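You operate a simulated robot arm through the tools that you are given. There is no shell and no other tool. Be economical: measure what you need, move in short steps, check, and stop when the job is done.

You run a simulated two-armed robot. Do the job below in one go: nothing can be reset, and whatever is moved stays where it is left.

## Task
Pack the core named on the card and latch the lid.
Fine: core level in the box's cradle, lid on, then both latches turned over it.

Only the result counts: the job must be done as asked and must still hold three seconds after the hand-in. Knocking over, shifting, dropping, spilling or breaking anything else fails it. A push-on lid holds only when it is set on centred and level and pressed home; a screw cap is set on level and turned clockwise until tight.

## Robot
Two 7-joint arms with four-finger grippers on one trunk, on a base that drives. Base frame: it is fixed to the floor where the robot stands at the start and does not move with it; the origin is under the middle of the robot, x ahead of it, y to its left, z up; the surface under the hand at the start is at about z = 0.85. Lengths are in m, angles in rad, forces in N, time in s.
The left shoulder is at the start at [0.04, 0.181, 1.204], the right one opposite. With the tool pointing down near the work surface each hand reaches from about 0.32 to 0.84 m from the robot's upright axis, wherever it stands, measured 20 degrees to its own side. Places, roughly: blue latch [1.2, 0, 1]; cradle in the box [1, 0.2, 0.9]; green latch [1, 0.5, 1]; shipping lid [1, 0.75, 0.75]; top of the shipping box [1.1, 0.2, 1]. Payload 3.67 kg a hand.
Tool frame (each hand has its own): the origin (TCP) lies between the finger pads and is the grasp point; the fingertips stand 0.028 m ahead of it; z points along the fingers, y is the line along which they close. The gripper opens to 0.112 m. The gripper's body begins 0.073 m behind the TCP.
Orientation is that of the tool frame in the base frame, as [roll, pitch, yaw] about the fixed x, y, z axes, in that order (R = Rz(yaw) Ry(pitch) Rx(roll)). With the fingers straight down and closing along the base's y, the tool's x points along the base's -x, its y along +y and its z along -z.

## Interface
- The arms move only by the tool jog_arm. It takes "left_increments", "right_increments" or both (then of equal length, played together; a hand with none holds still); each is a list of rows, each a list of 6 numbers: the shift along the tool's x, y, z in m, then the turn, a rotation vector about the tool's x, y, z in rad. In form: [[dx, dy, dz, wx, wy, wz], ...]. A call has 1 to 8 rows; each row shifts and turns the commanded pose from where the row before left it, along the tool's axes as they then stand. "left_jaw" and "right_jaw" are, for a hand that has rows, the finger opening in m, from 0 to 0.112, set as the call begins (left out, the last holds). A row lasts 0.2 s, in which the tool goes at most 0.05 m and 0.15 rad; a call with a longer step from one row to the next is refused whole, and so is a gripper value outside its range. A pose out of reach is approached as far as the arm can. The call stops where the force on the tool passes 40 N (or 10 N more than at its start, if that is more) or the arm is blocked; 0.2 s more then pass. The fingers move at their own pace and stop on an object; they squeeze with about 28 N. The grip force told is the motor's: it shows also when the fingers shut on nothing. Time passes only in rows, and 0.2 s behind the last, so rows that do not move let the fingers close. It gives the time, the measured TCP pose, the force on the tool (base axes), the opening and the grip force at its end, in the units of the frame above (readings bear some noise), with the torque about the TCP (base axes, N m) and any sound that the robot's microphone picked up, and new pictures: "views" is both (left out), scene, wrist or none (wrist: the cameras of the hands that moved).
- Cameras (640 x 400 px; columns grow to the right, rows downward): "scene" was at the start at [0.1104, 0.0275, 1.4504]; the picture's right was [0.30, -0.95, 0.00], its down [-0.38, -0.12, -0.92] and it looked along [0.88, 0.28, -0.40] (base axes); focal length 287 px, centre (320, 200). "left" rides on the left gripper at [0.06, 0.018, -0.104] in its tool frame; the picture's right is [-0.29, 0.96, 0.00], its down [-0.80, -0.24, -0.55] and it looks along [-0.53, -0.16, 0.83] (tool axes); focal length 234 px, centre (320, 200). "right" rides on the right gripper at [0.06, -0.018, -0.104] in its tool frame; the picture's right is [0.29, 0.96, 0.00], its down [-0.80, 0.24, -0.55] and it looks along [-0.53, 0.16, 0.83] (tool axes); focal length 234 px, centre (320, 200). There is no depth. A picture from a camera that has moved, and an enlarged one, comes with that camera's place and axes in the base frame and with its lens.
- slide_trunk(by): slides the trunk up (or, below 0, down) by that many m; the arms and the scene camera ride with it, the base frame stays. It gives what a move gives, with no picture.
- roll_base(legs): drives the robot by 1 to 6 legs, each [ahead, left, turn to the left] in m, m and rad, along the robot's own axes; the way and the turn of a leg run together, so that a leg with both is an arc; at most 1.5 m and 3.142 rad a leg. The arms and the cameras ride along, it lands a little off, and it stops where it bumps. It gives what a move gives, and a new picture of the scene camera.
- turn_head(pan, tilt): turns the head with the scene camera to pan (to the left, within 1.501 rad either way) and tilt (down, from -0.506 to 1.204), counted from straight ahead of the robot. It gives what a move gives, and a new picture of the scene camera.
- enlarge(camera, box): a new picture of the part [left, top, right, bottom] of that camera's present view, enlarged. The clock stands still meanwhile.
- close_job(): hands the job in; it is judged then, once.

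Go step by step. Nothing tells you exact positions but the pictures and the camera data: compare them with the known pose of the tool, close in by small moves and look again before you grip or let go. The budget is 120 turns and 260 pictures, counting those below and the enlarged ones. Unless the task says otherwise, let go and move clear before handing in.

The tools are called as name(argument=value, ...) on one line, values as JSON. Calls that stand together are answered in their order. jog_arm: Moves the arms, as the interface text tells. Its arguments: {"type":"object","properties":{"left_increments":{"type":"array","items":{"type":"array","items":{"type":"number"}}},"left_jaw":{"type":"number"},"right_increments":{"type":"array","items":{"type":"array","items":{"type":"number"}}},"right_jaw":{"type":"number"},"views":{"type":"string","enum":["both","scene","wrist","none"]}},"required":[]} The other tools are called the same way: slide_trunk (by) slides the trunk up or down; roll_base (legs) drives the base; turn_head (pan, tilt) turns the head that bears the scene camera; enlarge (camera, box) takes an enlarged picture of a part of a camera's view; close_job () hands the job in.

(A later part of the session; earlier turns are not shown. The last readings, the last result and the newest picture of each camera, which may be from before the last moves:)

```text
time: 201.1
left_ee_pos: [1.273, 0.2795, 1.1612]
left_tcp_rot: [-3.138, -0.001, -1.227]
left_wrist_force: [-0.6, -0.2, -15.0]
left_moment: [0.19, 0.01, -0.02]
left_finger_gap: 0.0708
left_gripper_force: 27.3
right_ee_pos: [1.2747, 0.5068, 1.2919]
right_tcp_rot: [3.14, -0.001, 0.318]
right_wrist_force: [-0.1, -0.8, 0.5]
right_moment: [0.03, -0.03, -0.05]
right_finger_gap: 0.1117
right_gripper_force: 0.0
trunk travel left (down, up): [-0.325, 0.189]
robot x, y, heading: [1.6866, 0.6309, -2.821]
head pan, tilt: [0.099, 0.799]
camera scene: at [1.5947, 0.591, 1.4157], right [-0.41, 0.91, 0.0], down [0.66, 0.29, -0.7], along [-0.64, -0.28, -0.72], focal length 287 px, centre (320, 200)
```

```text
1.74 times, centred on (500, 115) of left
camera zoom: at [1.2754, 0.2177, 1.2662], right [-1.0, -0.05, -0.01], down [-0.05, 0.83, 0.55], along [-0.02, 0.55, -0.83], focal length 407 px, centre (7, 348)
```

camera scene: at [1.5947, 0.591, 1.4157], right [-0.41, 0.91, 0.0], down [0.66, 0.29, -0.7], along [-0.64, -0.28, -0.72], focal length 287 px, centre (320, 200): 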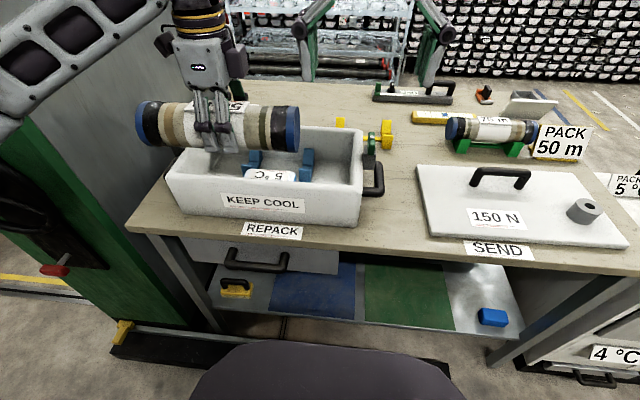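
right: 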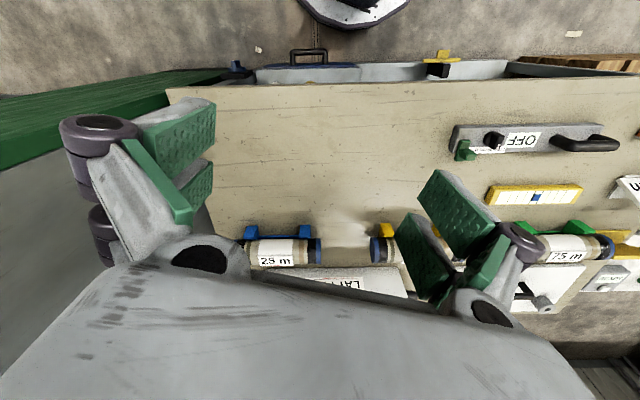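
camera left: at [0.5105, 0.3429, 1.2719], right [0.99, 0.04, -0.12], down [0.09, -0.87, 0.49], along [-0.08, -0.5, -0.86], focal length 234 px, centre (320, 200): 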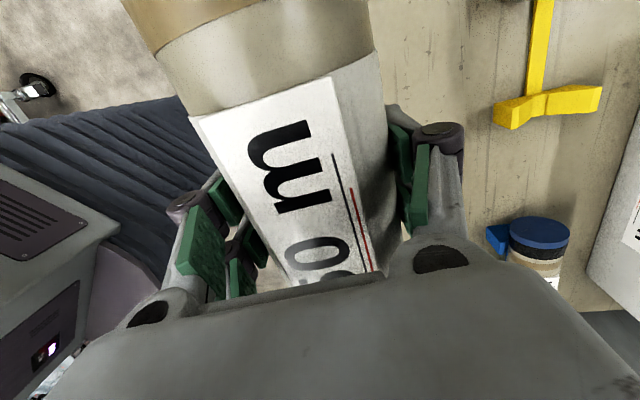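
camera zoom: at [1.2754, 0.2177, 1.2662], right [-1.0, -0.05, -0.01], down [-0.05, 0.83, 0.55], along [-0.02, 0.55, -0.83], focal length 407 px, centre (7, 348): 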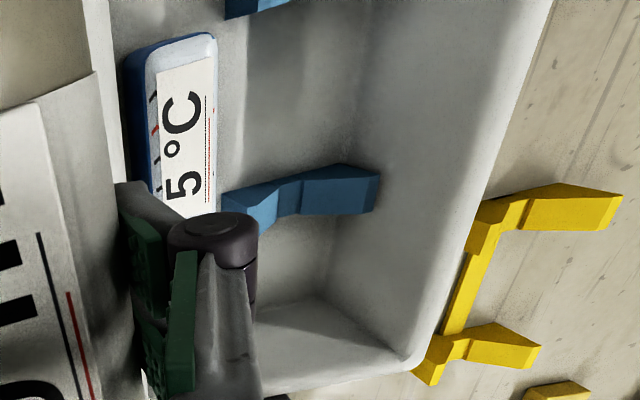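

The cradle's V blocks lie about v≈1.075 with the cold pack on the near side. I roll 4 cm closer and then move the core over the cradle, high.

roll_base(legs=[[0.04, 0, 0]])

jog_arm(left_increments=[[-0.004, 0.036, 0, 0, 0, 0.02], [-0.004, 0.036, 0, 0, 0, 0], [-0.004, 0.036, 0, 0, 0, 0], [-0.004, 0.036, 0, 0, 0, 0], [-0.004, 0.036, 0, 0, 0, 0]], views="both")

```text
time: 202.0
left_ee_pos: [1.2417, 0.2691, 1.1644]
left_tcp_rot: [3.141, -0.002, -1.228]
left_wrist_force: [1.5, 1.1, -14.1]
left_moment: [0.04, 0.09, 0.03]
left_finger_gap: 0.0707
left_gripper_force: 27.8
right_ee_pos: [1.2443, 0.4962, 1.2946]
right_tcp_rot: [3.14, 0.005, 0.32]
right_wrist_force: [0.6, 0.0, 0.3]
right_moment: [-0.05, 0.09, -0.03]
right_finger_gap: 0.112
right_gripper_force: 0.1
trunk travel left (down, up): [-0.325, 0.189]
robot x, y, heading: [1.6498, 0.6197, -2.82]
head pan, tilt: [0.099, 0.799]
camera scene: at [1.5647, 0.5813, 1.4164], right [-0.41, 0.91, 0.0], down [0.65, 0.29, -0.7], along [-0.64, -0.29, -0.71], focal length 287 px, centre (320, 200)
```

scene: 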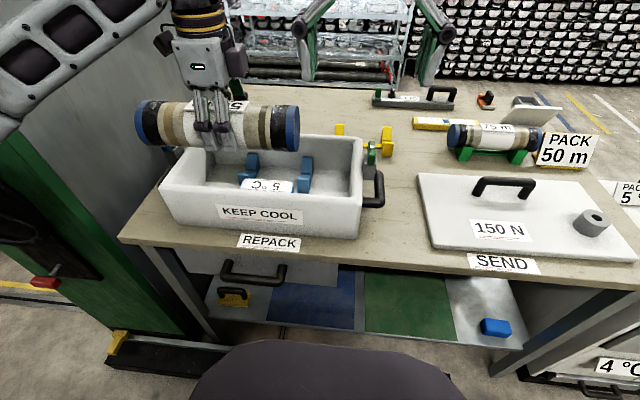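

```text
time: 203.2
left_ee_pos: [1.058, 0.2309, 1.1617]
left_tcp_rot: [-3.135, -0.003, -1.248]
left_wrist_force: [-0.7, -0.8, -15.2]
left_moment: [0.12, 0.0, -0.03]
left_finger_gap: 0.0704
left_gripper_force: 27.4
right_ee_pos: [1.2383, 0.4935, 1.2919]
right_tcp_rot: [3.141, -0.002, 0.32]
right_wrist_force: [-1.6, 0.0, -0.8]
right_moment: [0.01, -0.02, 0.02]
right_finger_gap: 0.112
right_gripper_force: 0.2
trunk travel left (down, up): [-0.325, 0.189]
robot x, y, heading: [1.6478, 0.618, -2.822]
head pan, tilt: [0.099, 0.799]
camera scene: at [1.5566, 0.5797, 1.4156], right [-0.41, 0.91, 0.0], down [0.66, 0.29, -0.7], along [-0.63, -0.28, -0.72], focal length 287 px, centre (320, 200)
camera left: at [1.0602, 0.1684, 1.2672], right [-1.0, -0.03, -0.01], down [-0.03, 0.83, 0.55], along [-0.01, 0.55, -0.83], focal length 234 px, centre (320, 200)
```

scene: 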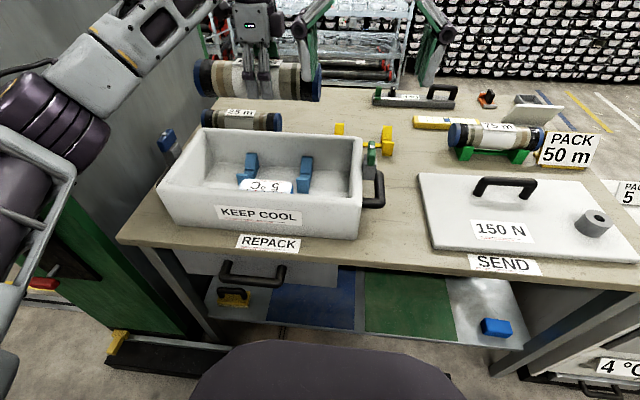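
left: 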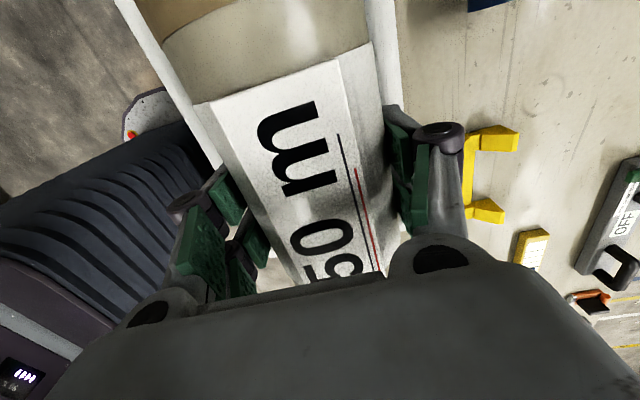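

The box is unobstructed in the scene view now; I zoom for a precise cradle position.

enlarge(camera="scene", box=[150, 110, 390, 260])

enlarge(camera="right", box=[230, 80, 450, 240])

```text
2.67 times, centred on (270, 185) of scene
camera zoom: at [1.5566, 0.5797, 1.4156], right [-0.41, 0.91, 0.0], down [0.66, 0.29, -0.7], along [-0.63, -0.28, -0.72], focal length 766 px, centre (453, 240)
```

zoom: 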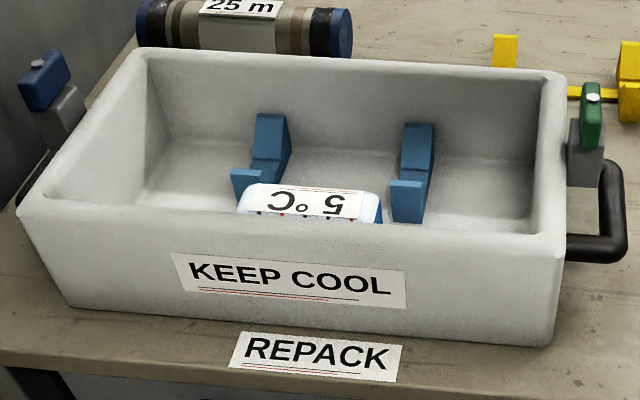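

```text
2.50 times, centred on (340, 160) of right
camera zoom: at [1.2898, 0.5311, 1.3959], right [0.57, -0.82, 0.0], down [-0.68, -0.48, 0.55], along [-0.45, -0.32, -0.83], focal length 585 px, centre (270, 300)
```

zoom: 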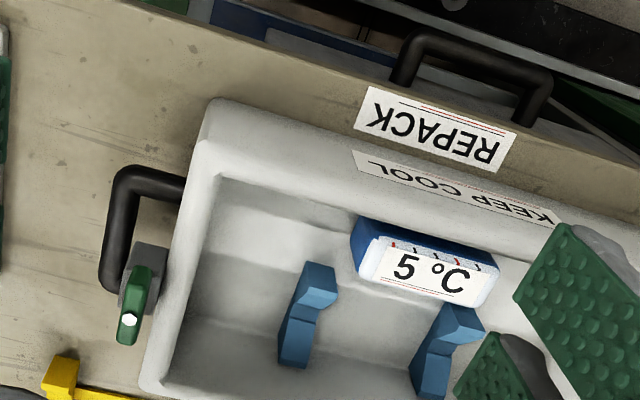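

I zoom in more on the cradle blocks from both cameras.

enlarge(camera="right", box=[315, 140, 415, 205])

enlarge(camera="scene", box=[225, 140, 325, 205])

```text
6.15 times, centred on (365, 172) of right
camera zoom: at [1.2898, 0.5311, 1.3959], right [0.57, -0.82, 0.0], down [-0.68, -0.48, 0.55], along [-0.45, -0.32, -0.83], focal length 1441 px, centre (43, 369)
```

zoom: 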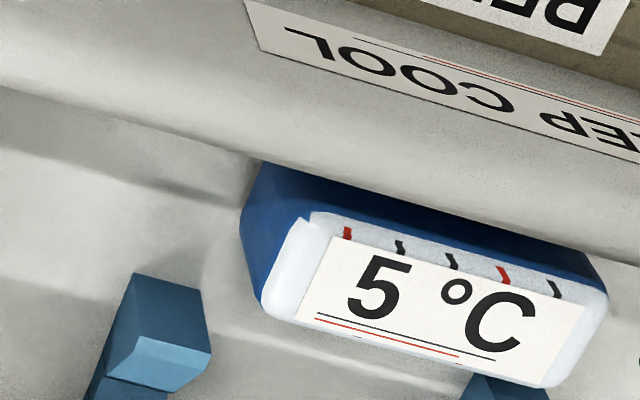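

```text
6.15 times, centred on (275, 172) of scene
camera zoom: at [1.5566, 0.5797, 1.4156], right [-0.41, 0.91, 0.0], down [0.66, 0.29, -0.7], along [-0.63, -0.28, -0.72], focal length 1767 px, centre (597, 369)
```

zoom: 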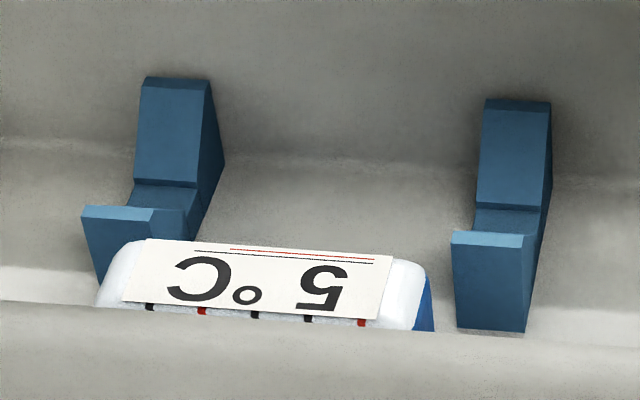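

Cradle worked out: centre v≈1.064, u≈0.125, tower tops z≈0.921. I tilt the gripper slightly toward me about the core's axis to clear the back wall, correct 13 mm, and lower to just above the cradle.

jog_arm(left_increments=[[0, 0.013, 0, -0.1, 0, 0], [0, 0, 0, -0.1, 0, 0], [0, -0.0066, 0.0327, 0, 0, 0], [0, -0.0066, 0.0327, 0, 0, 0], [0, -0.0066, 0.0327, 0, 0, 0], [0, -0.0066, 0.0327, 0, 0, 0]], views="both")

enlarge(camera="scene", box=[150, 80, 390, 230])

```text
time: 204.6
left_ee_pos: [1.0459, 0.2249, 1.0289]
left_tcp_rot: [2.945, -0.001, -1.248]
left_wrist_force: [-0.7, 0.4, -13.0]
left_moment: [0.14, 0.01, -0.02]
left_finger_gap: 0.0706
left_gripper_force: 27.9
right_ee_pos: [1.2376, 0.4929, 1.2915]
right_tcp_rot: [-3.141, -0.003, 0.319]
right_wrist_force: [-0.4, 0.0, -0.2]
right_moment: [0.01, -0.05, 0.0]
right_finger_gap: 0.1119
right_gripper_force: 0.1
trunk travel left (down, up): [-0.325, 0.189]
robot x, y, heading: [1.6493, 0.62, -2.816]
head pan, tilt: [0.099, 0.799]
camera scene: at [1.5575, 0.5781, 1.4156], right [-0.41, 0.91, 0.0], down [0.66, 0.29, -0.7], along [-0.63, -0.28, -0.72], focal length 287 px, centre (320, 200)
camera left: at [1.0674, 0.1684, 1.1344], right [-0.98, -0.02, 0.19], down [0.07, 0.87, 0.5], along [-0.17, 0.5, -0.85], focal length 234 px, centre (320, 200)
```

scene: 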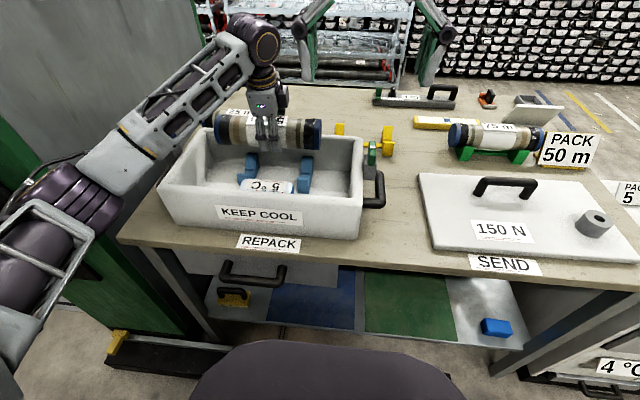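
left: 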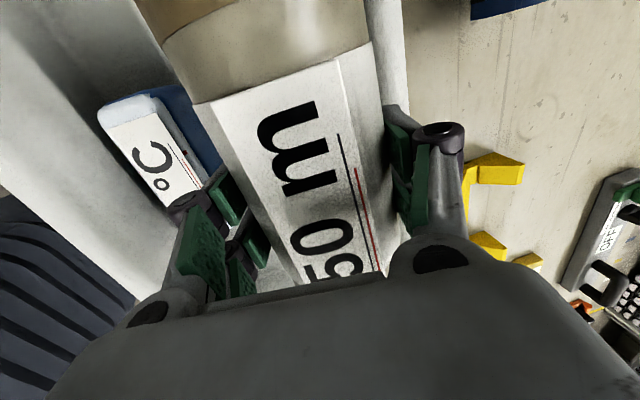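

```text
2.67 times, centred on (270, 155) of scene
camera zoom: at [1.5575, 0.5781, 1.4156], right [-0.41, 0.91, 0.0], down [0.66, 0.29, -0.7], along [-0.63, -0.28, -0.72], focal length 766 px, centre (453, 320)
```

zoom: 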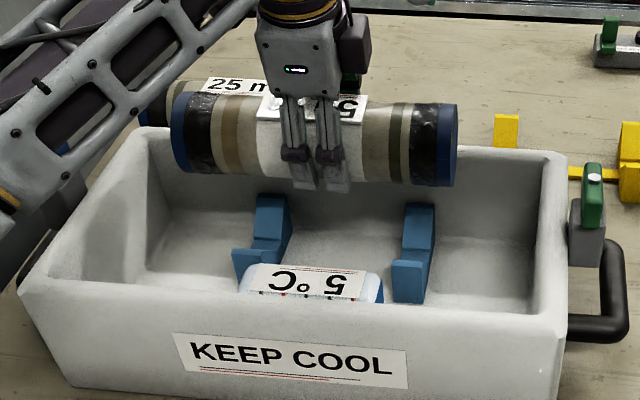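

Aligned; I lower another 6 cm to just above the cradle and check.

jog_arm(left_increments=[[0, -0.0044, 0.0216, 0, 0, 0], [0, -0.0044, 0.0216, 0, 0, 0], [0, -0.0044, 0.0216, 0, 0, 0]], views="wrist")

enlarge(camera="scene", box=[180, 90, 350, 210])

enlarge(camera="right", box=[270, 100, 450, 240])

```text
time: 205.4
left_ee_pos: [1.0485, 0.2246, 0.9615]
left_tcp_rot: [2.944, -0.003, -1.248]
left_wrist_force: [0.2, -0.8, -13.5]
left_moment: [0.14, 0.04, 0.01]
left_finger_gap: 0.0707
left_gripper_force: 27.7
right_ee_pos: [1.2386, 0.4949, 1.2916]
right_tcp_rot: [3.141, 0.001, 0.319]
right_wrist_force: [-0.4, 0.3, 0.0]
right_moment: [0.03, -0.01, 0.0]
right_finger_gap: 0.1118
right_gripper_force: 0.2
trunk travel left (down, up): [-0.325, 0.189]
robot x, y, heading: [1.6541, 0.6237, -2.821]
head pan, tilt: [0.099, 0.799]
camera left: at [1.0694, 0.1684, 1.0695], right [-0.98, -0.03, 0.19], down [0.07, 0.87, 0.49], along [-0.17, 0.5, -0.85], focal length 234 px, centre (320, 200)
```

left: 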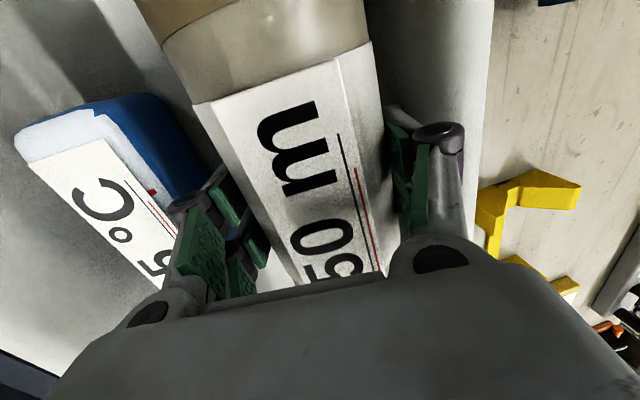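

```text
3.33 times, centred on (265, 150) of scene
camera zoom: at [1.5584, 0.579, 1.4157], right [-0.41, 0.91, 0.0], down [0.66, 0.29, -0.7], along [-0.64, -0.28, -0.72], focal length 957 px, centre (503, 367)
```

zoom: 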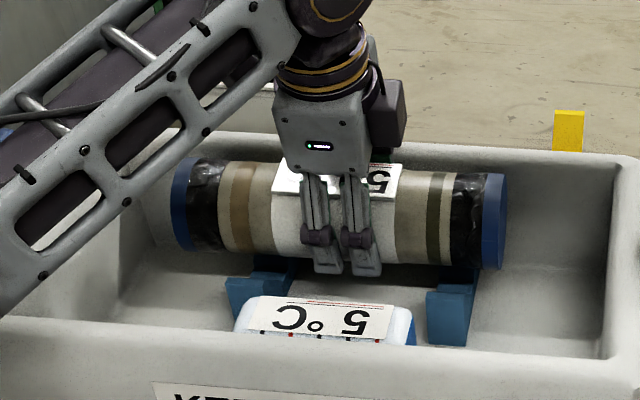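

```text
2.86 times, centred on (360, 170) of right
camera zoom: at [1.2916, 0.5305, 1.3964], right [0.57, -0.82, 0.0], down [-0.68, -0.48, 0.55], along [-0.45, -0.32, -0.83], focal length 669 px, centre (206, 286)
```

zoom: 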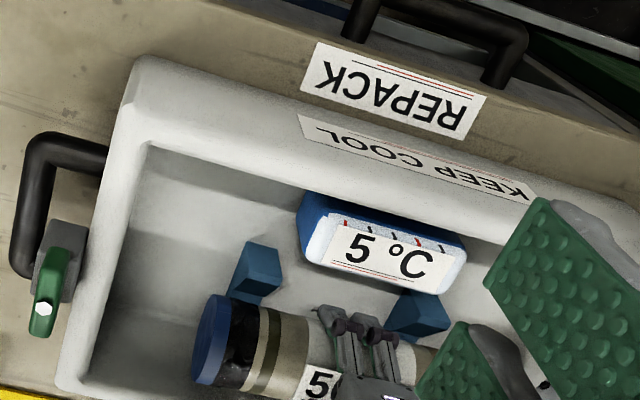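

Everything is clear. I lower in small steps until the weight transfers.

jog_arm(left_increments=[[0, -0.002, 0.0098, 0, 0, 0], [0, -0.002, 0.0098, 0, 0, 0], [0, -0.0016, 0.008, 0, 0, 0]], views="none")

```text
time: 206.2
left_ee_pos: [1.0491, 0.2239, 0.9359]
left_tcp_rot: [2.942, -0.002, -1.249]
left_wrist_force: [-5.5, -4.5, -5.7]
left_moment: [-0.78, -0.37, -0.64]
left_finger_gap: 0.0704
left_gripper_force: 28.0
right_ee_pos: [1.2389, 0.4943, 1.293]
right_tcp_rot: [3.141, -0.001, 0.32]
right_wrist_force: [0.3, -0.2, 0.4]
right_moment: [0.04, -0.01, 0.0]
right_finger_gap: 0.112
right_gripper_force: 0.0
trunk travel left (down, up): [-0.325, 0.189]
robot x, y, heading: [1.6498, 0.6198, -2.82]
head pan, tilt: [0.099, 0.799]
```

First touch is on the left block's near slope, meaning a slight yaw and 3 mm offset. I lift a hair, correct and lower again.

jog_arm(left_increments=[[0, 0.001, -0.005, 0, 0, 0], [0, 0.004, 0, 0, 0, 0.03], [0, -0.001, 0.005, 0, 0, 0], [0, -0.001, 0.006, 0, 0, 0]], views="none")

```text
time: 207.2
left_ee_pos: [1.046, 0.2245, 0.9344]
left_tcp_rot: [2.936, -0.007, -1.278]
left_wrist_force: [1.6, 0.7, 10.4]
left_moment: [-0.35, -0.21, 0.93]
left_finger_gap: 0.0711
left_gripper_force: 27.7
right_ee_pos: [1.2416, 0.4952, 1.2937]
right_tcp_rot: [3.14, 0.003, 0.319]
right_wrist_force: [-0.2, 0.1, -0.6]
right_moment: [0.03, 0.0, 0.02]
right_finger_gap: 0.1122
right_gripper_force: 0.1
trunk travel left (down, up): [-0.325, 0.189]
robot x, y, heading: [1.6514, 0.6246, -2.822]
head pan, tilt: [0.099, 0.799]
```

The weight is borne; I look before releasing.

jog_arm(left_increments=[[0, 0, -0.002, 0, 0, -0.015]], views="wrist")

enlarge(camera="scene", box=[180, 90, 350, 210])

enlarge(camera="right", box=[270, 120, 450, 240])

```text
time: 207.6
left_ee_pos: [1.0454, 0.225, 0.9326]
left_tcp_rot: [2.942, -0.005, -1.262]
left_wrist_force: [2.6, -1.5, 9.3]
left_moment: [0.69, 0.43, 0.35]
left_finger_gap: 0.0705
left_gripper_force: 28.1
right_ee_pos: [1.2409, 0.4942, 1.2928]
right_tcp_rot: [3.14, 0.001, 0.318]
right_wrist_force: [-1.4, 0.2, 0.5]
right_moment: [-0.03, 0.01, -0.02]
right_finger_gap: 0.1119
right_gripper_force: 0.0
trunk travel left (down, up): [-0.325, 0.189]
robot x, y, heading: [1.6513, 0.6197, -2.826]
head pan, tilt: [0.099, 0.799]
camera left: at [1.0676, 0.1684, 1.0401], right [-0.98, -0.01, 0.19], down [0.09, 0.87, 0.49], along [-0.17, 0.5, -0.85], focal length 234 px, centre (320, 200)
```

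left: 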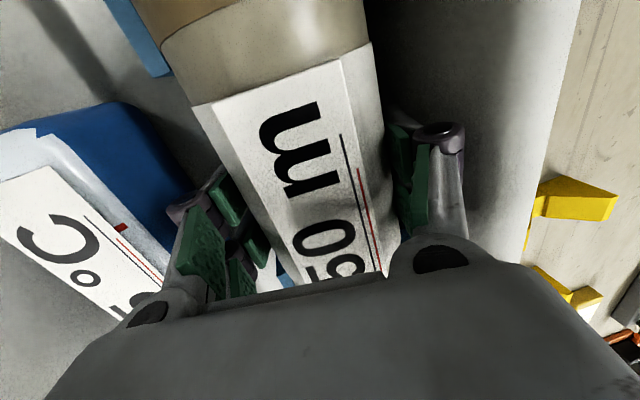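

```text
3.33 times, centred on (265, 150) of scene
camera zoom: at [1.5614, 0.5803, 1.4161], right [-0.41, 0.91, 0.0], down [0.65, 0.29, -0.7], along [-0.64, -0.28, -0.72], focal length 957 px, centre (503, 367)
```

zoom: 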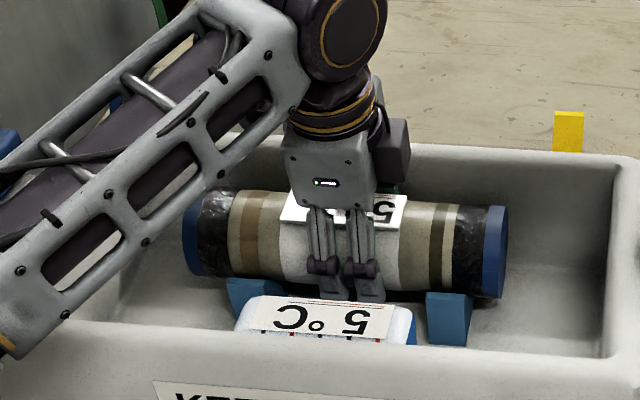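

```text
3.33 times, centred on (360, 180) of right
camera zoom: at [1.2945, 0.5318, 1.3974], right [0.57, -0.82, 0.0], down [-0.68, -0.48, 0.56], along [-0.45, -0.32, -0.83], focal length 781 px, centre (187, 267)
```

zoom: 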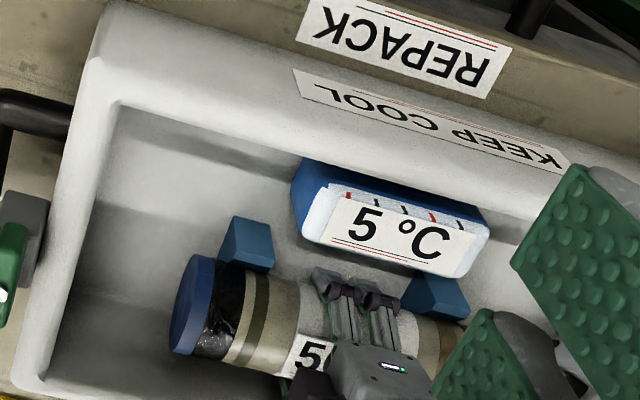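

The core sits in both blocks, level. I open slightly and let it settle.

jog_arm(left_increments=[[0, 0, 0, 0, 0, 0], [0, 0, 0, 0, 0, 0], [0, 0, 0, 0, 0, 0]], left_jaw=0.086, views="none")

enlarge(camera="left", box=[0, 0, 640, 400])

```text
time: 208.4
left_ee_pos: [1.047, 0.2245, 0.9316]
left_tcp_rot: [2.945, -0.005, -1.264]
left_wrist_force: [5.1, 2.5, -2.8]
left_moment: [-0.01, -0.13, -0.05]
left_finger_gap: 0.0821
left_gripper_force: 0.1
right_ee_pos: [1.2419, 0.4945, 1.2924]
right_tcp_rot: [3.139, 0.001, 0.32]
right_wrist_force: [0.2, 0.2, 0.3]
right_moment: [0.02, 0.0, -0.03]
right_finger_gap: 0.112
right_gripper_force: 0.0
trunk travel left (down, up): [-0.325, 0.189]
robot x, y, heading: [1.649, 0.6205, -2.82]
head pan, tilt: [0.099, 0.799]
```

```text
1.00 times, centred on (320, 200) of left (not enlarged: the box is as wide or as high as the picture)
camera zoom: at [1.0671, 0.1686, 1.0381], right [-0.98, -0.01, 0.19], down [0.09, 0.87, 0.49], along [-0.17, 0.5, -0.85], focal length 234 px, centre (320, 200)
```

zoom: 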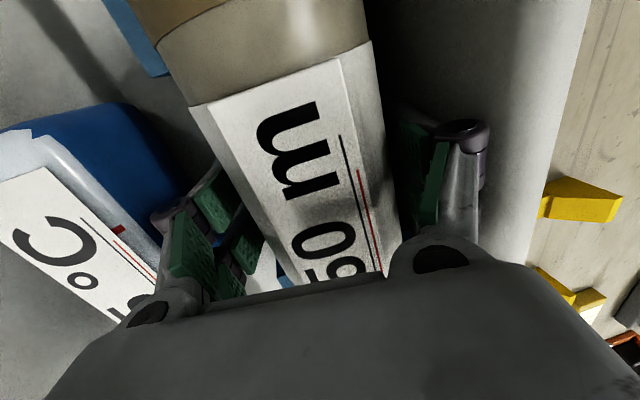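

The rear finger just touches the back wall, so I narrow the jaw slightly and shift off the wall, then withdraw upward.

jog_arm(left_increments=[[0, -0.002, 0, 0, 0, 0], [0, 0, -0.01, 0, 0, 0], [0, 0, -0.02, 0, 0, 0], [0, 0, -0.03, 0, 0, 0], [0, 0, -0.03, 0, 0, 0]], left_jaw=0.08, views="wrist")

enlarge(camera="scene", box=[180, 90, 350, 210])

```text
time: 209.6
left_ee_pos: [1.0657, 0.23, 1.0225]
left_tcp_rot: [2.942, -0.007, -1.262]
left_wrist_force: [-0.2, 0.4, 0.0]
left_moment: [0.0, -0.04, -0.03]
left_finger_gap: 0.0801
left_gripper_force: 0.1
right_ee_pos: [1.2406, 0.4958, 1.2928]
right_tcp_rot: [3.139, 0.001, 0.318]
right_wrist_force: [0.1, 0.7, 0.0]
right_moment: [-0.01, 0.05, -0.01]
right_finger_gap: 0.112
right_gripper_force: 0.1
trunk travel left (down, up): [-0.325, 0.189]
robot x, y, heading: [1.6541, 0.6217, -2.821]
head pan, tilt: [0.099, 0.799]
camera left: at [1.0867, 0.1744, 1.1287], right [-0.98, -0.01, 0.19], down [0.09, 0.87, 0.49], along [-0.17, 0.5, -0.85], focal length 234 px, centre (320, 200)
```

left: 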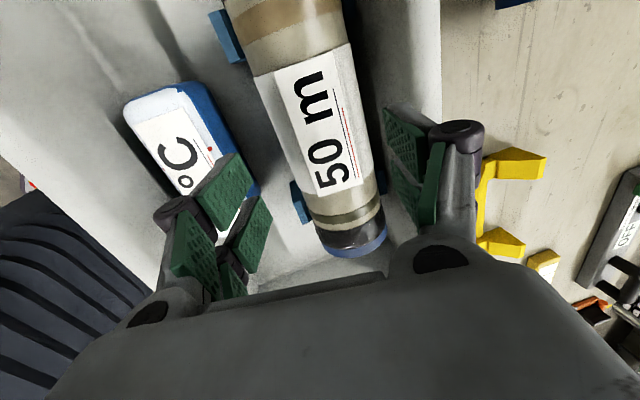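

```text
3.33 times, centred on (265, 150) of scene
camera zoom: at [1.5604, 0.5805, 1.416], right [-0.41, 0.91, 0.0], down [0.65, 0.29, -0.7], along [-0.64, -0.28, -0.72], focal length 957 px, centre (503, 367)
```

zoom: 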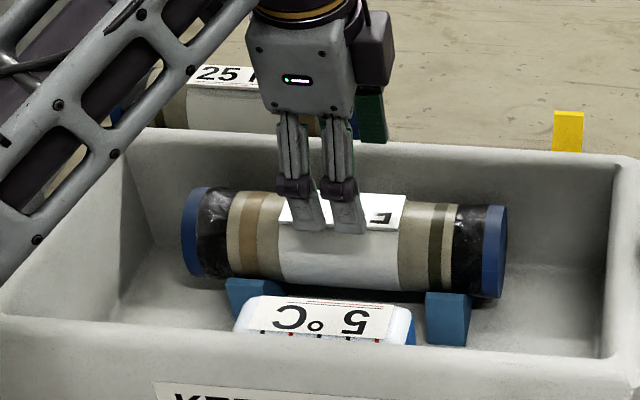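

The core rests well in the cradle. I pull the left hand up and back, and look at the lid closely — there's a grey ring on its corner.

jog_arm(left_increments=[[0, -0.02, -0.045, 0, 0, 0], [0, -0.03, -0.04, 0, 0, 0], [0, -0.035, -0.03, 0.1, 0, 0], [0, -0.04, -0.02, 0.1, 0, 0], [0, -0.045, -0.02, 0, 0, 0], [0.01, -0.045, -0.01, 0, 0, 0], [0.01, -0.045, -0.01, 0, 0, 0]], views="none")

turn_head(pan=-0.3, tilt=0.8)

enlarge(camera="scene", box=[200, 80, 480, 260])

enlarge(camera="right", box=[0, 0, 640, 400])

```text
time: 211.2
left_ee_pos: [1.3407, 0.2989, 1.1718]
left_tcp_rot: [-3.141, -0.006, -1.263]
left_wrist_force: [-0.4, -0.1, -0.1]
left_moment: [0.01, 0.03, 0.0]
left_finger_gap: 0.0801
left_gripper_force: 0.2
right_ee_pos: [1.2423, 0.4949, 1.2934]
right_tcp_rot: [3.14, 0.002, 0.319]
right_wrist_force: [0.6, 0.5, 1.0]
right_moment: [-0.02, 0.03, 0.0]
right_finger_gap: 0.1121
right_gripper_force: 0.0
trunk travel left (down, up): [-0.325, 0.189]
robot x, y, heading: [1.653, 0.6215, -2.818]
head pan, tilt: [0.099, 0.799]
```

```text
time: 212.1
left_ee_pos: [1.3382, 0.2999, 1.1712]
left_tcp_rot: [-3.141, -0.006, -1.261]
left_wrist_force: [1.0, 0.2, 0.5]
left_moment: [-0.02, 0.0, -0.01]
left_finger_gap: 0.0798
left_gripper_force: 0.1
right_ee_pos: [1.2406, 0.4937, 1.2926]
right_tcp_rot: [3.141, 0.0, 0.319]
right_wrist_force: [0.2, -0.4, -0.2]
right_moment: [0.02, 0.05, 0.01]
right_finger_gap: 0.112
right_gripper_force: 0.0
trunk travel left (down, up): [-0.325, 0.189]
robot x, y, heading: [1.653, 0.621, -2.817]
head pan, tilt: [-0.3, 0.799]
camera scene: at [1.5529, 0.6111, 1.4159], right [-0.02, 1.0, 0.0], down [0.72, 0.02, -0.7], along [-0.7, -0.02, -0.72], focal length 287 px, centre (320, 200)
```

scene: 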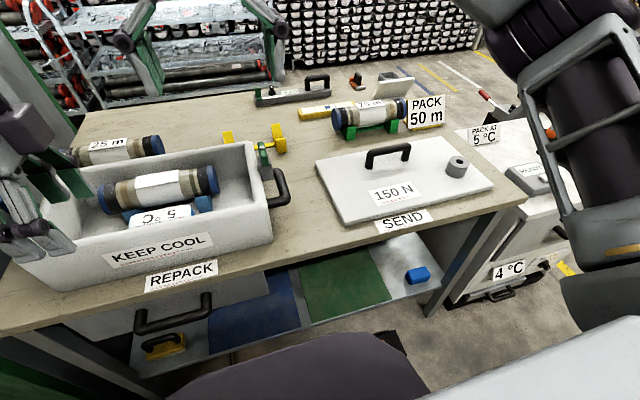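

```text
2.22 times, centred on (340, 170) of scene
camera zoom: at [1.5529, 0.6111, 1.4159], right [-0.02, 1.0, 0.0], down [0.72, 0.02, -0.7], along [-0.7, -0.02, -0.72], focal length 638 px, centre (276, 267)
```

zoom: 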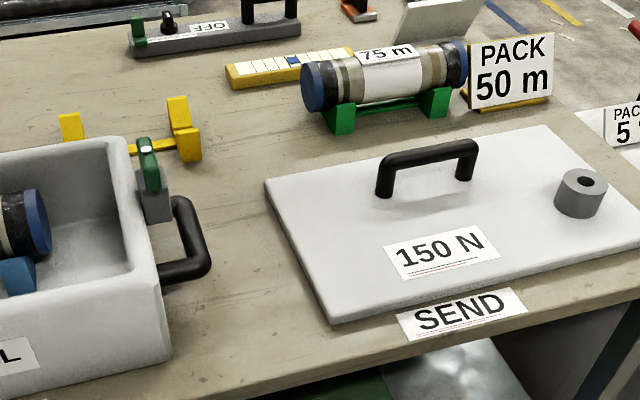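

```text
1.00 times, centred on (320, 200) of right (not enlarged: the box is as wide or as high as the picture)
camera zoom: at [1.293, 0.5314, 1.3969], right [0.57, -0.82, 0.0], down [-0.68, -0.48, 0.55], along [-0.45, -0.32, -0.83], focal length 234 px, centre (320, 200)
```

zoom: 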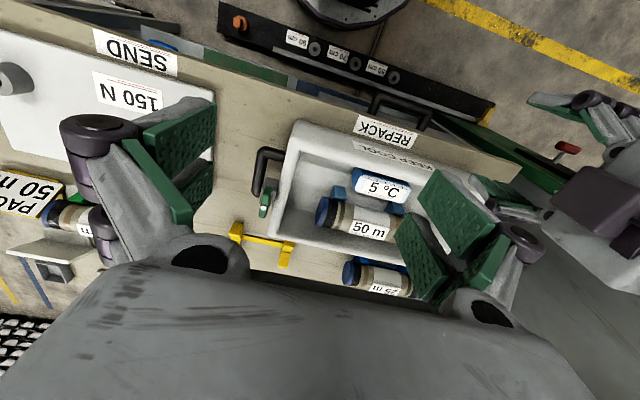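

I take a tighter look at the lid's handle and the grey ring.

enlarge(camera="scene", box=[425, 140, 495, 190])

enlarge(camera="scene", box=[350, 130, 430, 180])

enlarge(camera="scene", box=[245, 130, 295, 215])

```text
8.00 times, centred on (460, 165) of scene
camera zoom: at [1.5529, 0.6111, 1.4159], right [-0.02, 1.0, 0.0], down [0.72, 0.02, -0.7], along [-0.7, -0.02, -0.72], focal length 2297 px, centre (-800, 480)
```

zoom: 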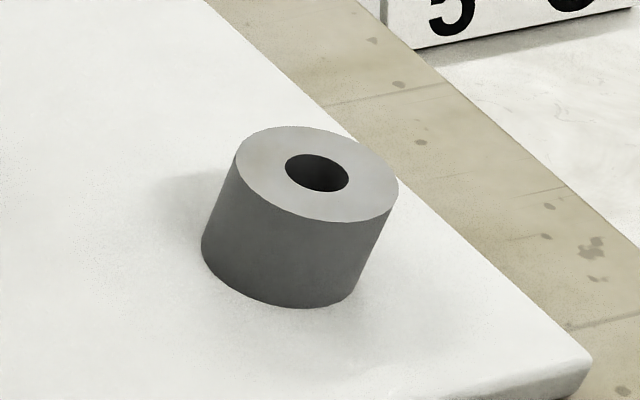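

```text
8.00 times, centred on (390, 155) of scene
camera zoom: at [1.5529, 0.6111, 1.4159], right [-0.02, 1.0, 0.0], down [0.72, 0.02, -0.7], along [-0.7, -0.02, -0.72], focal length 2297 px, centre (-240, 560)
```

zoom: 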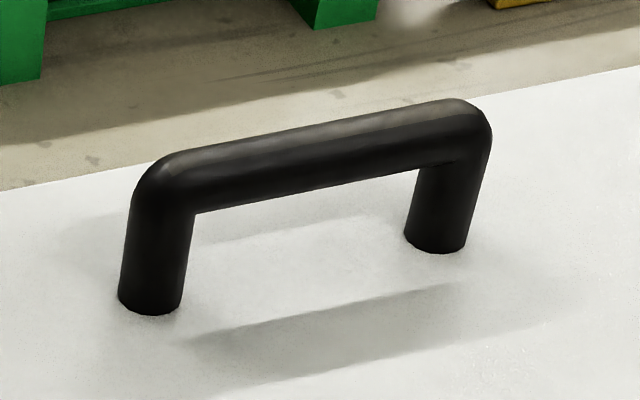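

```text
4.71 times, centred on (270, 172) of scene
camera zoom: at [1.5529, 0.6111, 1.4159], right [-0.02, 1.0, 0.0], down [0.72, 0.02, -0.7], along [-0.7, -0.02, -0.72], focal length 1351 px, centre (555, 329)
```

zoom: 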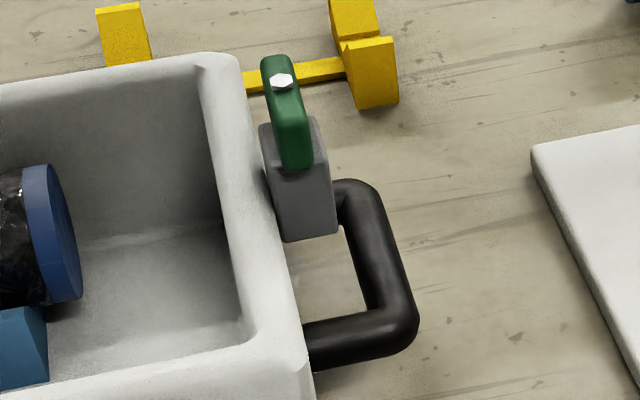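

The lid's handle centre is about (0.873, 0.797), bar at z≈0.93. I shift the base right so the right arm can reach, and turn the right wrist so its fingers close across the bar.

roll_base(legs=[[0, -0.21, 0]])

jog_arm(right_increments=[[0, 0, 0, 0, 0, -0.145], [0, 0, 0, 0, 0, -0.145], [0, 0, 0, 0, 0, -0.145], [0, 0, 0, 0, 0, -0.145], [0, 0, 0, 0, 0, -0.145], [0, 0, 0, 0, 0, -0.145], [0, 0, 0, 0, 0, -0.145], [0, 0, 0, 0, 0, -0.145]], views="none")

jog_arm(right_increments=[[0, 0, 0, 0, 0, -0.145], [0, 0, 0, 0, 0, -0.145], [0, 0, 0, 0, 0, -0.12]], views="both")

```text
time: 213.8
left_ee_pos: [1.2727, 0.4975, 1.1717]
left_tcp_rot: [-3.139, -0.006, -1.262]
left_wrist_force: [0.5, 0.8, -0.7]
left_moment: [0.0, 0.02, 0.01]
left_finger_gap: 0.0799
left_gripper_force: 0.1
right_ee_pos: [1.1745, 0.6935, 1.2925]
right_tcp_rot: [3.139, 0.0, 0.322]
right_wrist_force: [0.2, 0.3, 0.1]
right_moment: [-0.03, 0.02, 0.01]
right_finger_gap: 0.1119
right_gripper_force: 0.0
trunk travel left (down, up): [-0.325, 0.189]
robot x, y, heading: [1.5837, 0.816, -2.819]
head pan, tilt: [-0.3, 0.799]
camera scene: at [1.4867, 0.8102, 1.4159], right [-0.02, 1.0, 0.0], down [0.72, 0.02, -0.7], along [-0.7, -0.02, -0.72], focal length 287 px, centre (320, 200)
```

scene: 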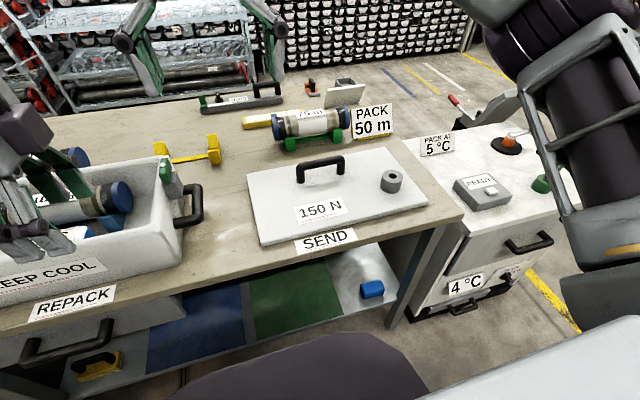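

```text
time: 215.6
left_ee_pos: [1.2713, 0.4984, 1.1714]
left_tcp_rot: [-3.141, -0.005, -1.263]
left_wrist_force: [0.3, -0.2, -0.4]
left_moment: [-0.01, 0.03, 0.0]
left_finger_gap: 0.08
left_gripper_force: 0.1
right_ee_pos: [1.1733, 0.6924, 1.2926]
right_tcp_rot: [-3.141, 0.002, 1.482]
right_wrist_force: [0.1, -0.8, 0.4]
right_moment: [-0.02, -0.02, -0.01]
right_finger_gap: 0.1121
right_gripper_force: 0.1
trunk travel left (down, up): [-0.325, 0.189]
robot x, y, heading: [1.5819, 0.82, -2.817]
head pan, tilt: [-0.3, 0.799]
```

```text
time: 216.4
left_ee_pos: [1.2716, 0.4982, 1.1728]
left_tcp_rot: [-3.14, -0.006, -1.263]
left_wrist_force: [0.5, -0.8, -0.3]
left_moment: [0.01, 0.02, 0.04]
left_finger_gap: 0.0802
left_gripper_force: 0.3
right_ee_pos: [1.2551, 0.6953, 1.2671]
right_tcp_rot: [-3.141, 0.002, 1.887]
right_wrist_force: [0.2, 0.1, -0.4]
right_moment: [0.01, 0.02, 0.02]
right_finger_gap: 0.1119
right_gripper_force: 0.1
right hand out of reach, approached as far as the arm can: row 2, 3
trunk travel left (down, up): [-0.325, 0.189]
robot x, y, heading: [1.5862, 0.8178, -2.822]
head pan, tilt: [-0.3, 0.799]
camera scene: at [1.4874, 0.8101, 1.416], right [-0.02, 1.0, 0.0], down [0.72, 0.02, -0.7], along [-0.7, -0.01, -0.72], focal length 287 px, centre (320, 200)
camera right: at [1.2214, 0.7479, 1.3711], right [0.82, 0.57, 0.0], down [0.48, -0.68, 0.56], along [0.32, -0.46, -0.83], focal length 234 px, centre (320, 200)
```

scene: 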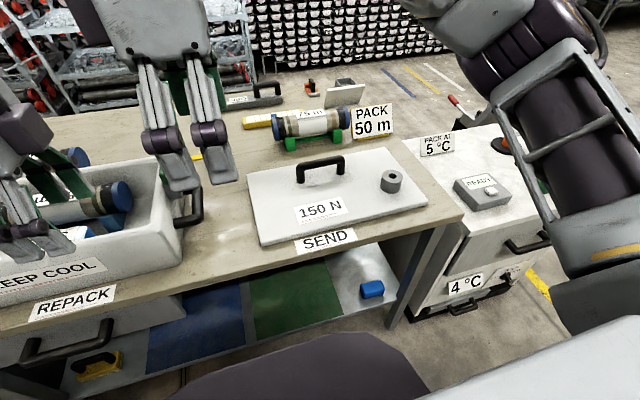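
right: 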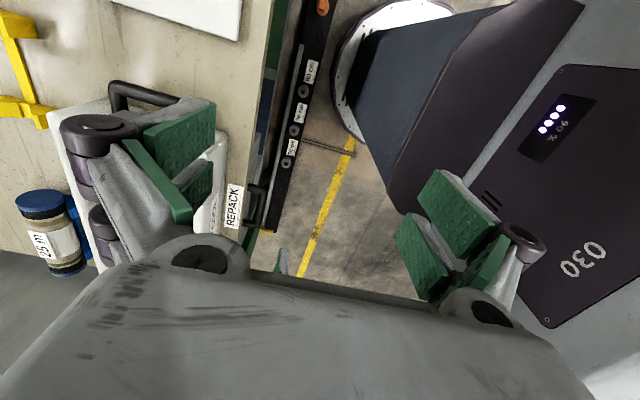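

The wrist is turned. I move the right hand out over the lid handle, staying high.

jog_arm(right_increments=[[0.028, -0.033, 0.018, 0, 0, 0], [0.028, -0.033, 0.018, 0, 0, 0], [0.028, -0.033, 0.018, 0, 0, 0], [0.028, -0.033, 0.018, 0, 0, 0], [0.028, -0.034, 0.018, 0, 0, 0], [0.028, -0.034, 0.018, 0, 0, 0], [0.026, -0.034, 0.018, 0, 0, 0], [0.024, -0.035, 0.018, 0, 0, 0]], right_jaw=0.06, views="both")

```text
time: 218.2
left_ee_pos: [1.2729, 0.4983, 1.1718]
left_tcp_rot: [-3.139, -0.005, -1.262]
left_wrist_force: [0.4, 0.6, -0.1]
left_moment: [-0.01, -0.02, 0.01]
left_finger_gap: 0.0799
left_gripper_force: 0.0
right_ee_pos: [1.2448, 0.7712, 1.1312]
right_tcp_rot: [-3.14, 0.002, 1.887]
right_wrist_force: [-0.1, 0.4, 0.3]
right_moment: [-0.01, -0.03, 0.01]
right_finger_gap: 0.06
right_gripper_force: 0.1
right hand out of reach, approached as far as the arm can: row 1, 2, 3, 4, 5, 6, 7, 8
trunk travel left (down, up): [-0.325, 0.189]
robot x, y, heading: [1.5857, 0.8209, -2.818]
head pan, tilt: [-0.3, 0.799]
camera scene: at [1.4867, 0.8103, 1.416], right [-0.02, 1.0, 0.0], down [0.72, 0.02, -0.7], along [-0.7, -0.02, -0.72], focal length 287 px, centre (320, 200)
camera right: at [1.211, 0.8232, 1.2362], right [0.82, 0.57, 0.0], down [0.48, -0.68, 0.55], along [0.32, -0.46, -0.83], focal length 234 px, centre (320, 200)
```

scene: 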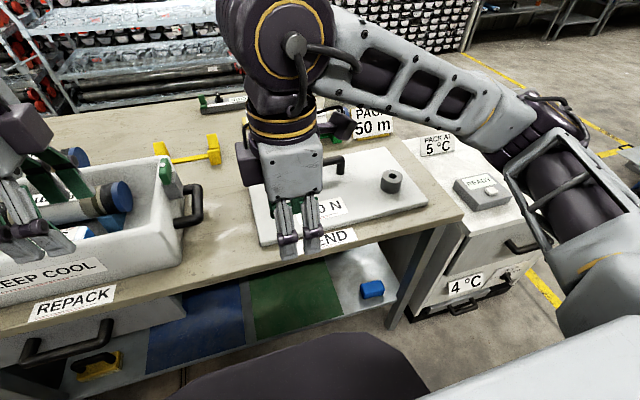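
right: 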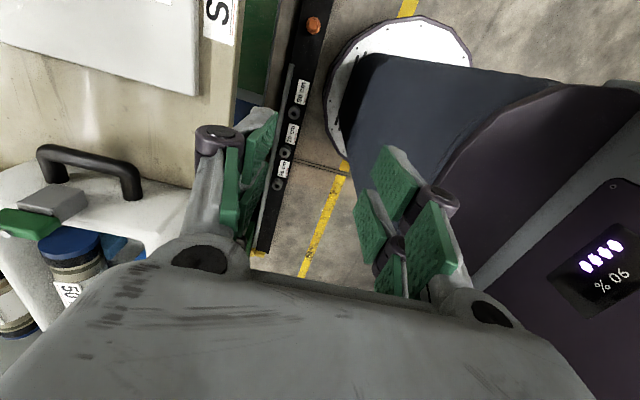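

The wrist is against a joint limit this way round. I turn it the other way instead.

jog_arm(right_increments=[[0, 0, -0.01, 0, 0, 0.148], [0, 0, -0.01, 0, 0, 0.148], [0, 0, -0.01, 0, 0, 0.148], [0, 0, 0, 0, 0, 0.148], [0, 0, 0, 0, 0, 0.148], [0, 0, 0, 0, 0, 0.148], [0, 0, 0, 0, 0, 0.148], [0, 0, 0, 0, 0, 0.148]], views="none")

jog_arm(right_increments=[[0, 0, 0, 0, 0, 0.148], [0, 0, 0, 0, 0, 0.148], [0, 0, 0, 0, 0, 0.148], [0, 0, 0, 0, 0, 0.148], [0, 0, 0, 0, 0, 0.148], [0, 0, 0, 0, 0, 0.148], [0, 0, 0, 0, 0, 0.148], [0, 0, 0, 0, 0, 0.148]], views="none")

jog_arm(right_increments=[[0, 0, 0, 0, 0, 0.148], [0, 0, 0, 0, 0, 0.148], [0, 0, 0, 0, 0, 0.148], [0, 0, 0, 0, 0, 0.148], [0, 0, 0, 0, 0, 0.148], [0, 0, 0, 0, 0, 0.03]], views="both")

```text
time: 220.0
left_ee_pos: [1.2721, 0.4985, 1.1708]
left_tcp_rot: [-3.141, -0.006, -1.264]
left_wrist_force: [-0.2, -0.1, 0.5]
left_moment: [-0.01, 0.01, 0.0]
left_finger_gap: 0.08
left_gripper_force: 0.0
right_ee_pos: [1.2434, 0.7718, 1.1605]
right_tcp_rot: [3.141, 0.001, 0.706]
right_wrist_force: [-0.1, -0.3, 1.3]
right_moment: [-0.02, -0.03, 0.0]
right_finger_gap: 0.0603
right_gripper_force: 0.1
trunk travel left (down, up): [-0.325, 0.189]
robot x, y, heading: [1.5833, 0.821, -2.817]
head pan, tilt: [-0.3, 0.799]
```

```text
time: 221.8
left_ee_pos: [1.273, 0.4984, 1.1714]
left_tcp_rot: [-3.14, -0.006, -1.261]
left_wrist_force: [-0.5, 0.2, -0.6]
left_moment: [0.0, 0.0, -0.07]
left_finger_gap: 0.0802
left_gripper_force: 0.1
right_ee_pos: [1.244, 0.7724, 1.1597]
right_tcp_rot: [3.14, -0.001, -0.478]
right_wrist_force: [-0.3, -0.4, -0.9]
right_moment: [0.0, -0.01, 0.0]
right_finger_gap: 0.0601
right_gripper_force: 0.1
trunk travel left (down, up): [-0.325, 0.189]
robot x, y, heading: [1.5816, 0.8201, -2.817]
head pan, tilt: [-0.3, 0.799]
```

```text
time: 223.2
left_ee_pos: [1.2718, 0.4982, 1.1708]
left_tcp_rot: [-3.139, -0.006, -1.261]
left_wrist_force: [0.1, 0.5, -0.4]
left_moment: [-0.01, 0.01, -0.02]
left_finger_gap: 0.0801
left_gripper_force: 0.0
right_ee_pos: [1.244, 0.7722, 1.1612]
right_tcp_rot: [-3.141, -0.001, -1.246]
right_wrist_force: [0.7, -0.3, 0.3]
right_moment: [0.0, 0.0, 0.03]
right_finger_gap: 0.06
right_gripper_force: 0.1
trunk travel left (down, up): [-0.325, 0.189]
robot x, y, heading: [1.5803, 0.8205, -2.818]
head pan, tilt: [-0.3, 0.799]
camera scene: at [1.4867, 0.8105, 1.4159], right [-0.02, 1.0, 0.0], down [0.72, 0.02, -0.7], along [-0.7, -0.02, -0.72], focal length 287 px, centre (320, 200)
camera right: at [1.2804, 0.7217, 1.2648], right [-0.82, -0.58, 0.0], down [-0.48, 0.68, 0.55], along [-0.32, 0.45, -0.83], focal length 234 px, centre (320, 200)
```

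scene: 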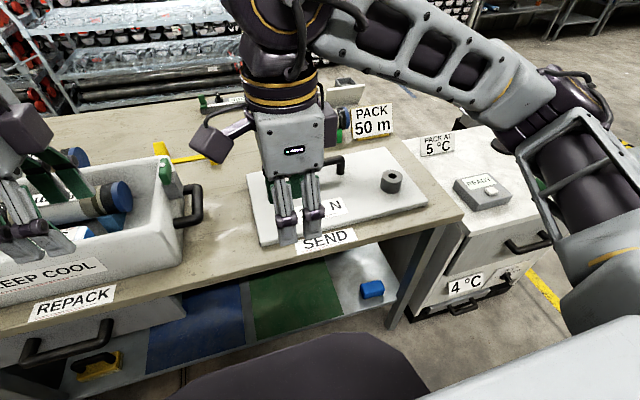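
right: 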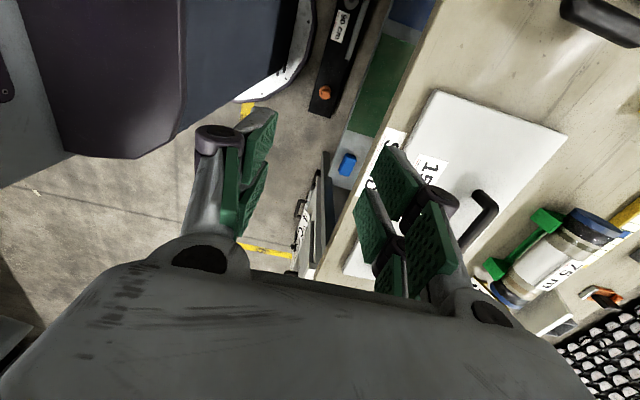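

This orientation works without limits. I move out over the handle.

jog_arm(right_increments=[[-0.0175, 0.042, 0.01, 0, 0, 0], [-0.0175, 0.042, 0.01, 0, 0, 0], [-0.0175, 0.042, 0.01, 0, 0, 0], [-0.0175, 0.042, 0.01, 0, 0, 0], [-0.0175, 0.042, 0.01, 0, 0, 0], [-0.0175, 0.042, 0.01, 0, 0, 0], [-0.0175, 0.042, 0.01, 0, 0, 0], [-0.0175, 0.042, 0.01, 0, 0, 0]], views="both")

```text
time: 225.0
left_ee_pos: [1.2703, 0.4983, 1.1709]
left_tcp_rot: [-3.139, -0.003, -1.262]
left_wrist_force: [-0.9, -0.1, 1.0]
left_moment: [0.01, -0.01, 0.01]
left_finger_gap: 0.0798
left_gripper_force: 0.1
right_ee_pos: [0.88, 0.7972, 1.0773]
right_tcp_rot: [3.14, -0.002, -1.246]
right_wrist_force: [-0.5, 0.7, -0.1]
right_moment: [0.03, -0.04, -0.03]
right_finger_gap: 0.0599
right_gripper_force: 0.0
trunk travel left (down, up): [-0.325, 0.189]
robot x, y, heading: [1.5828, 0.821, -2.822]
head pan, tilt: [-0.3, 0.799]
camera scene: at [1.4855, 0.81, 1.4158], right [-0.02, 1.0, 0.0], down [0.72, 0.02, -0.7], along [-0.7, -0.01, -0.72], focal length 287 px, centre (320, 200)
camera right: at [0.9177, 0.7469, 1.1816], right [-0.82, -0.58, 0.0], down [-0.48, 0.68, 0.55], along [-0.32, 0.45, -0.83], focal length 234 px, centre (320, 200)
```

scene: 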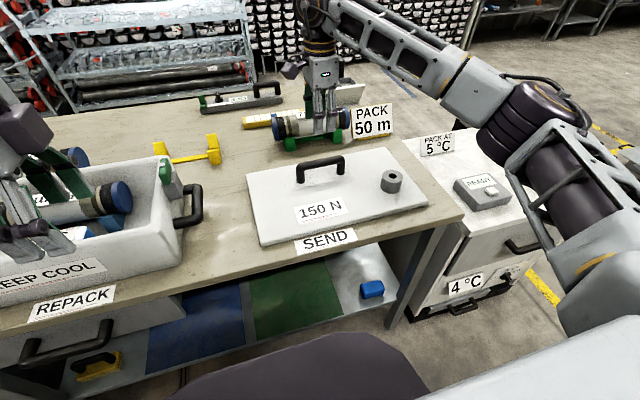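
right: 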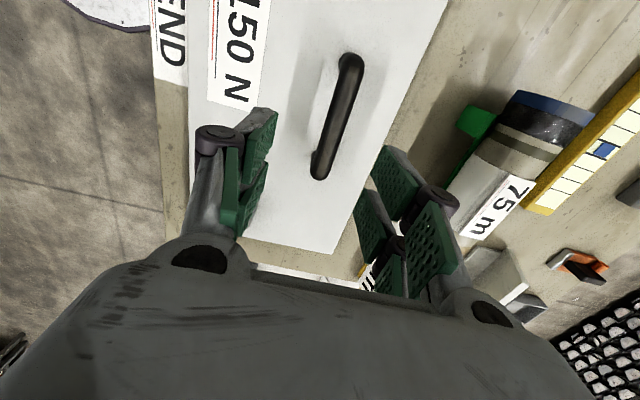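

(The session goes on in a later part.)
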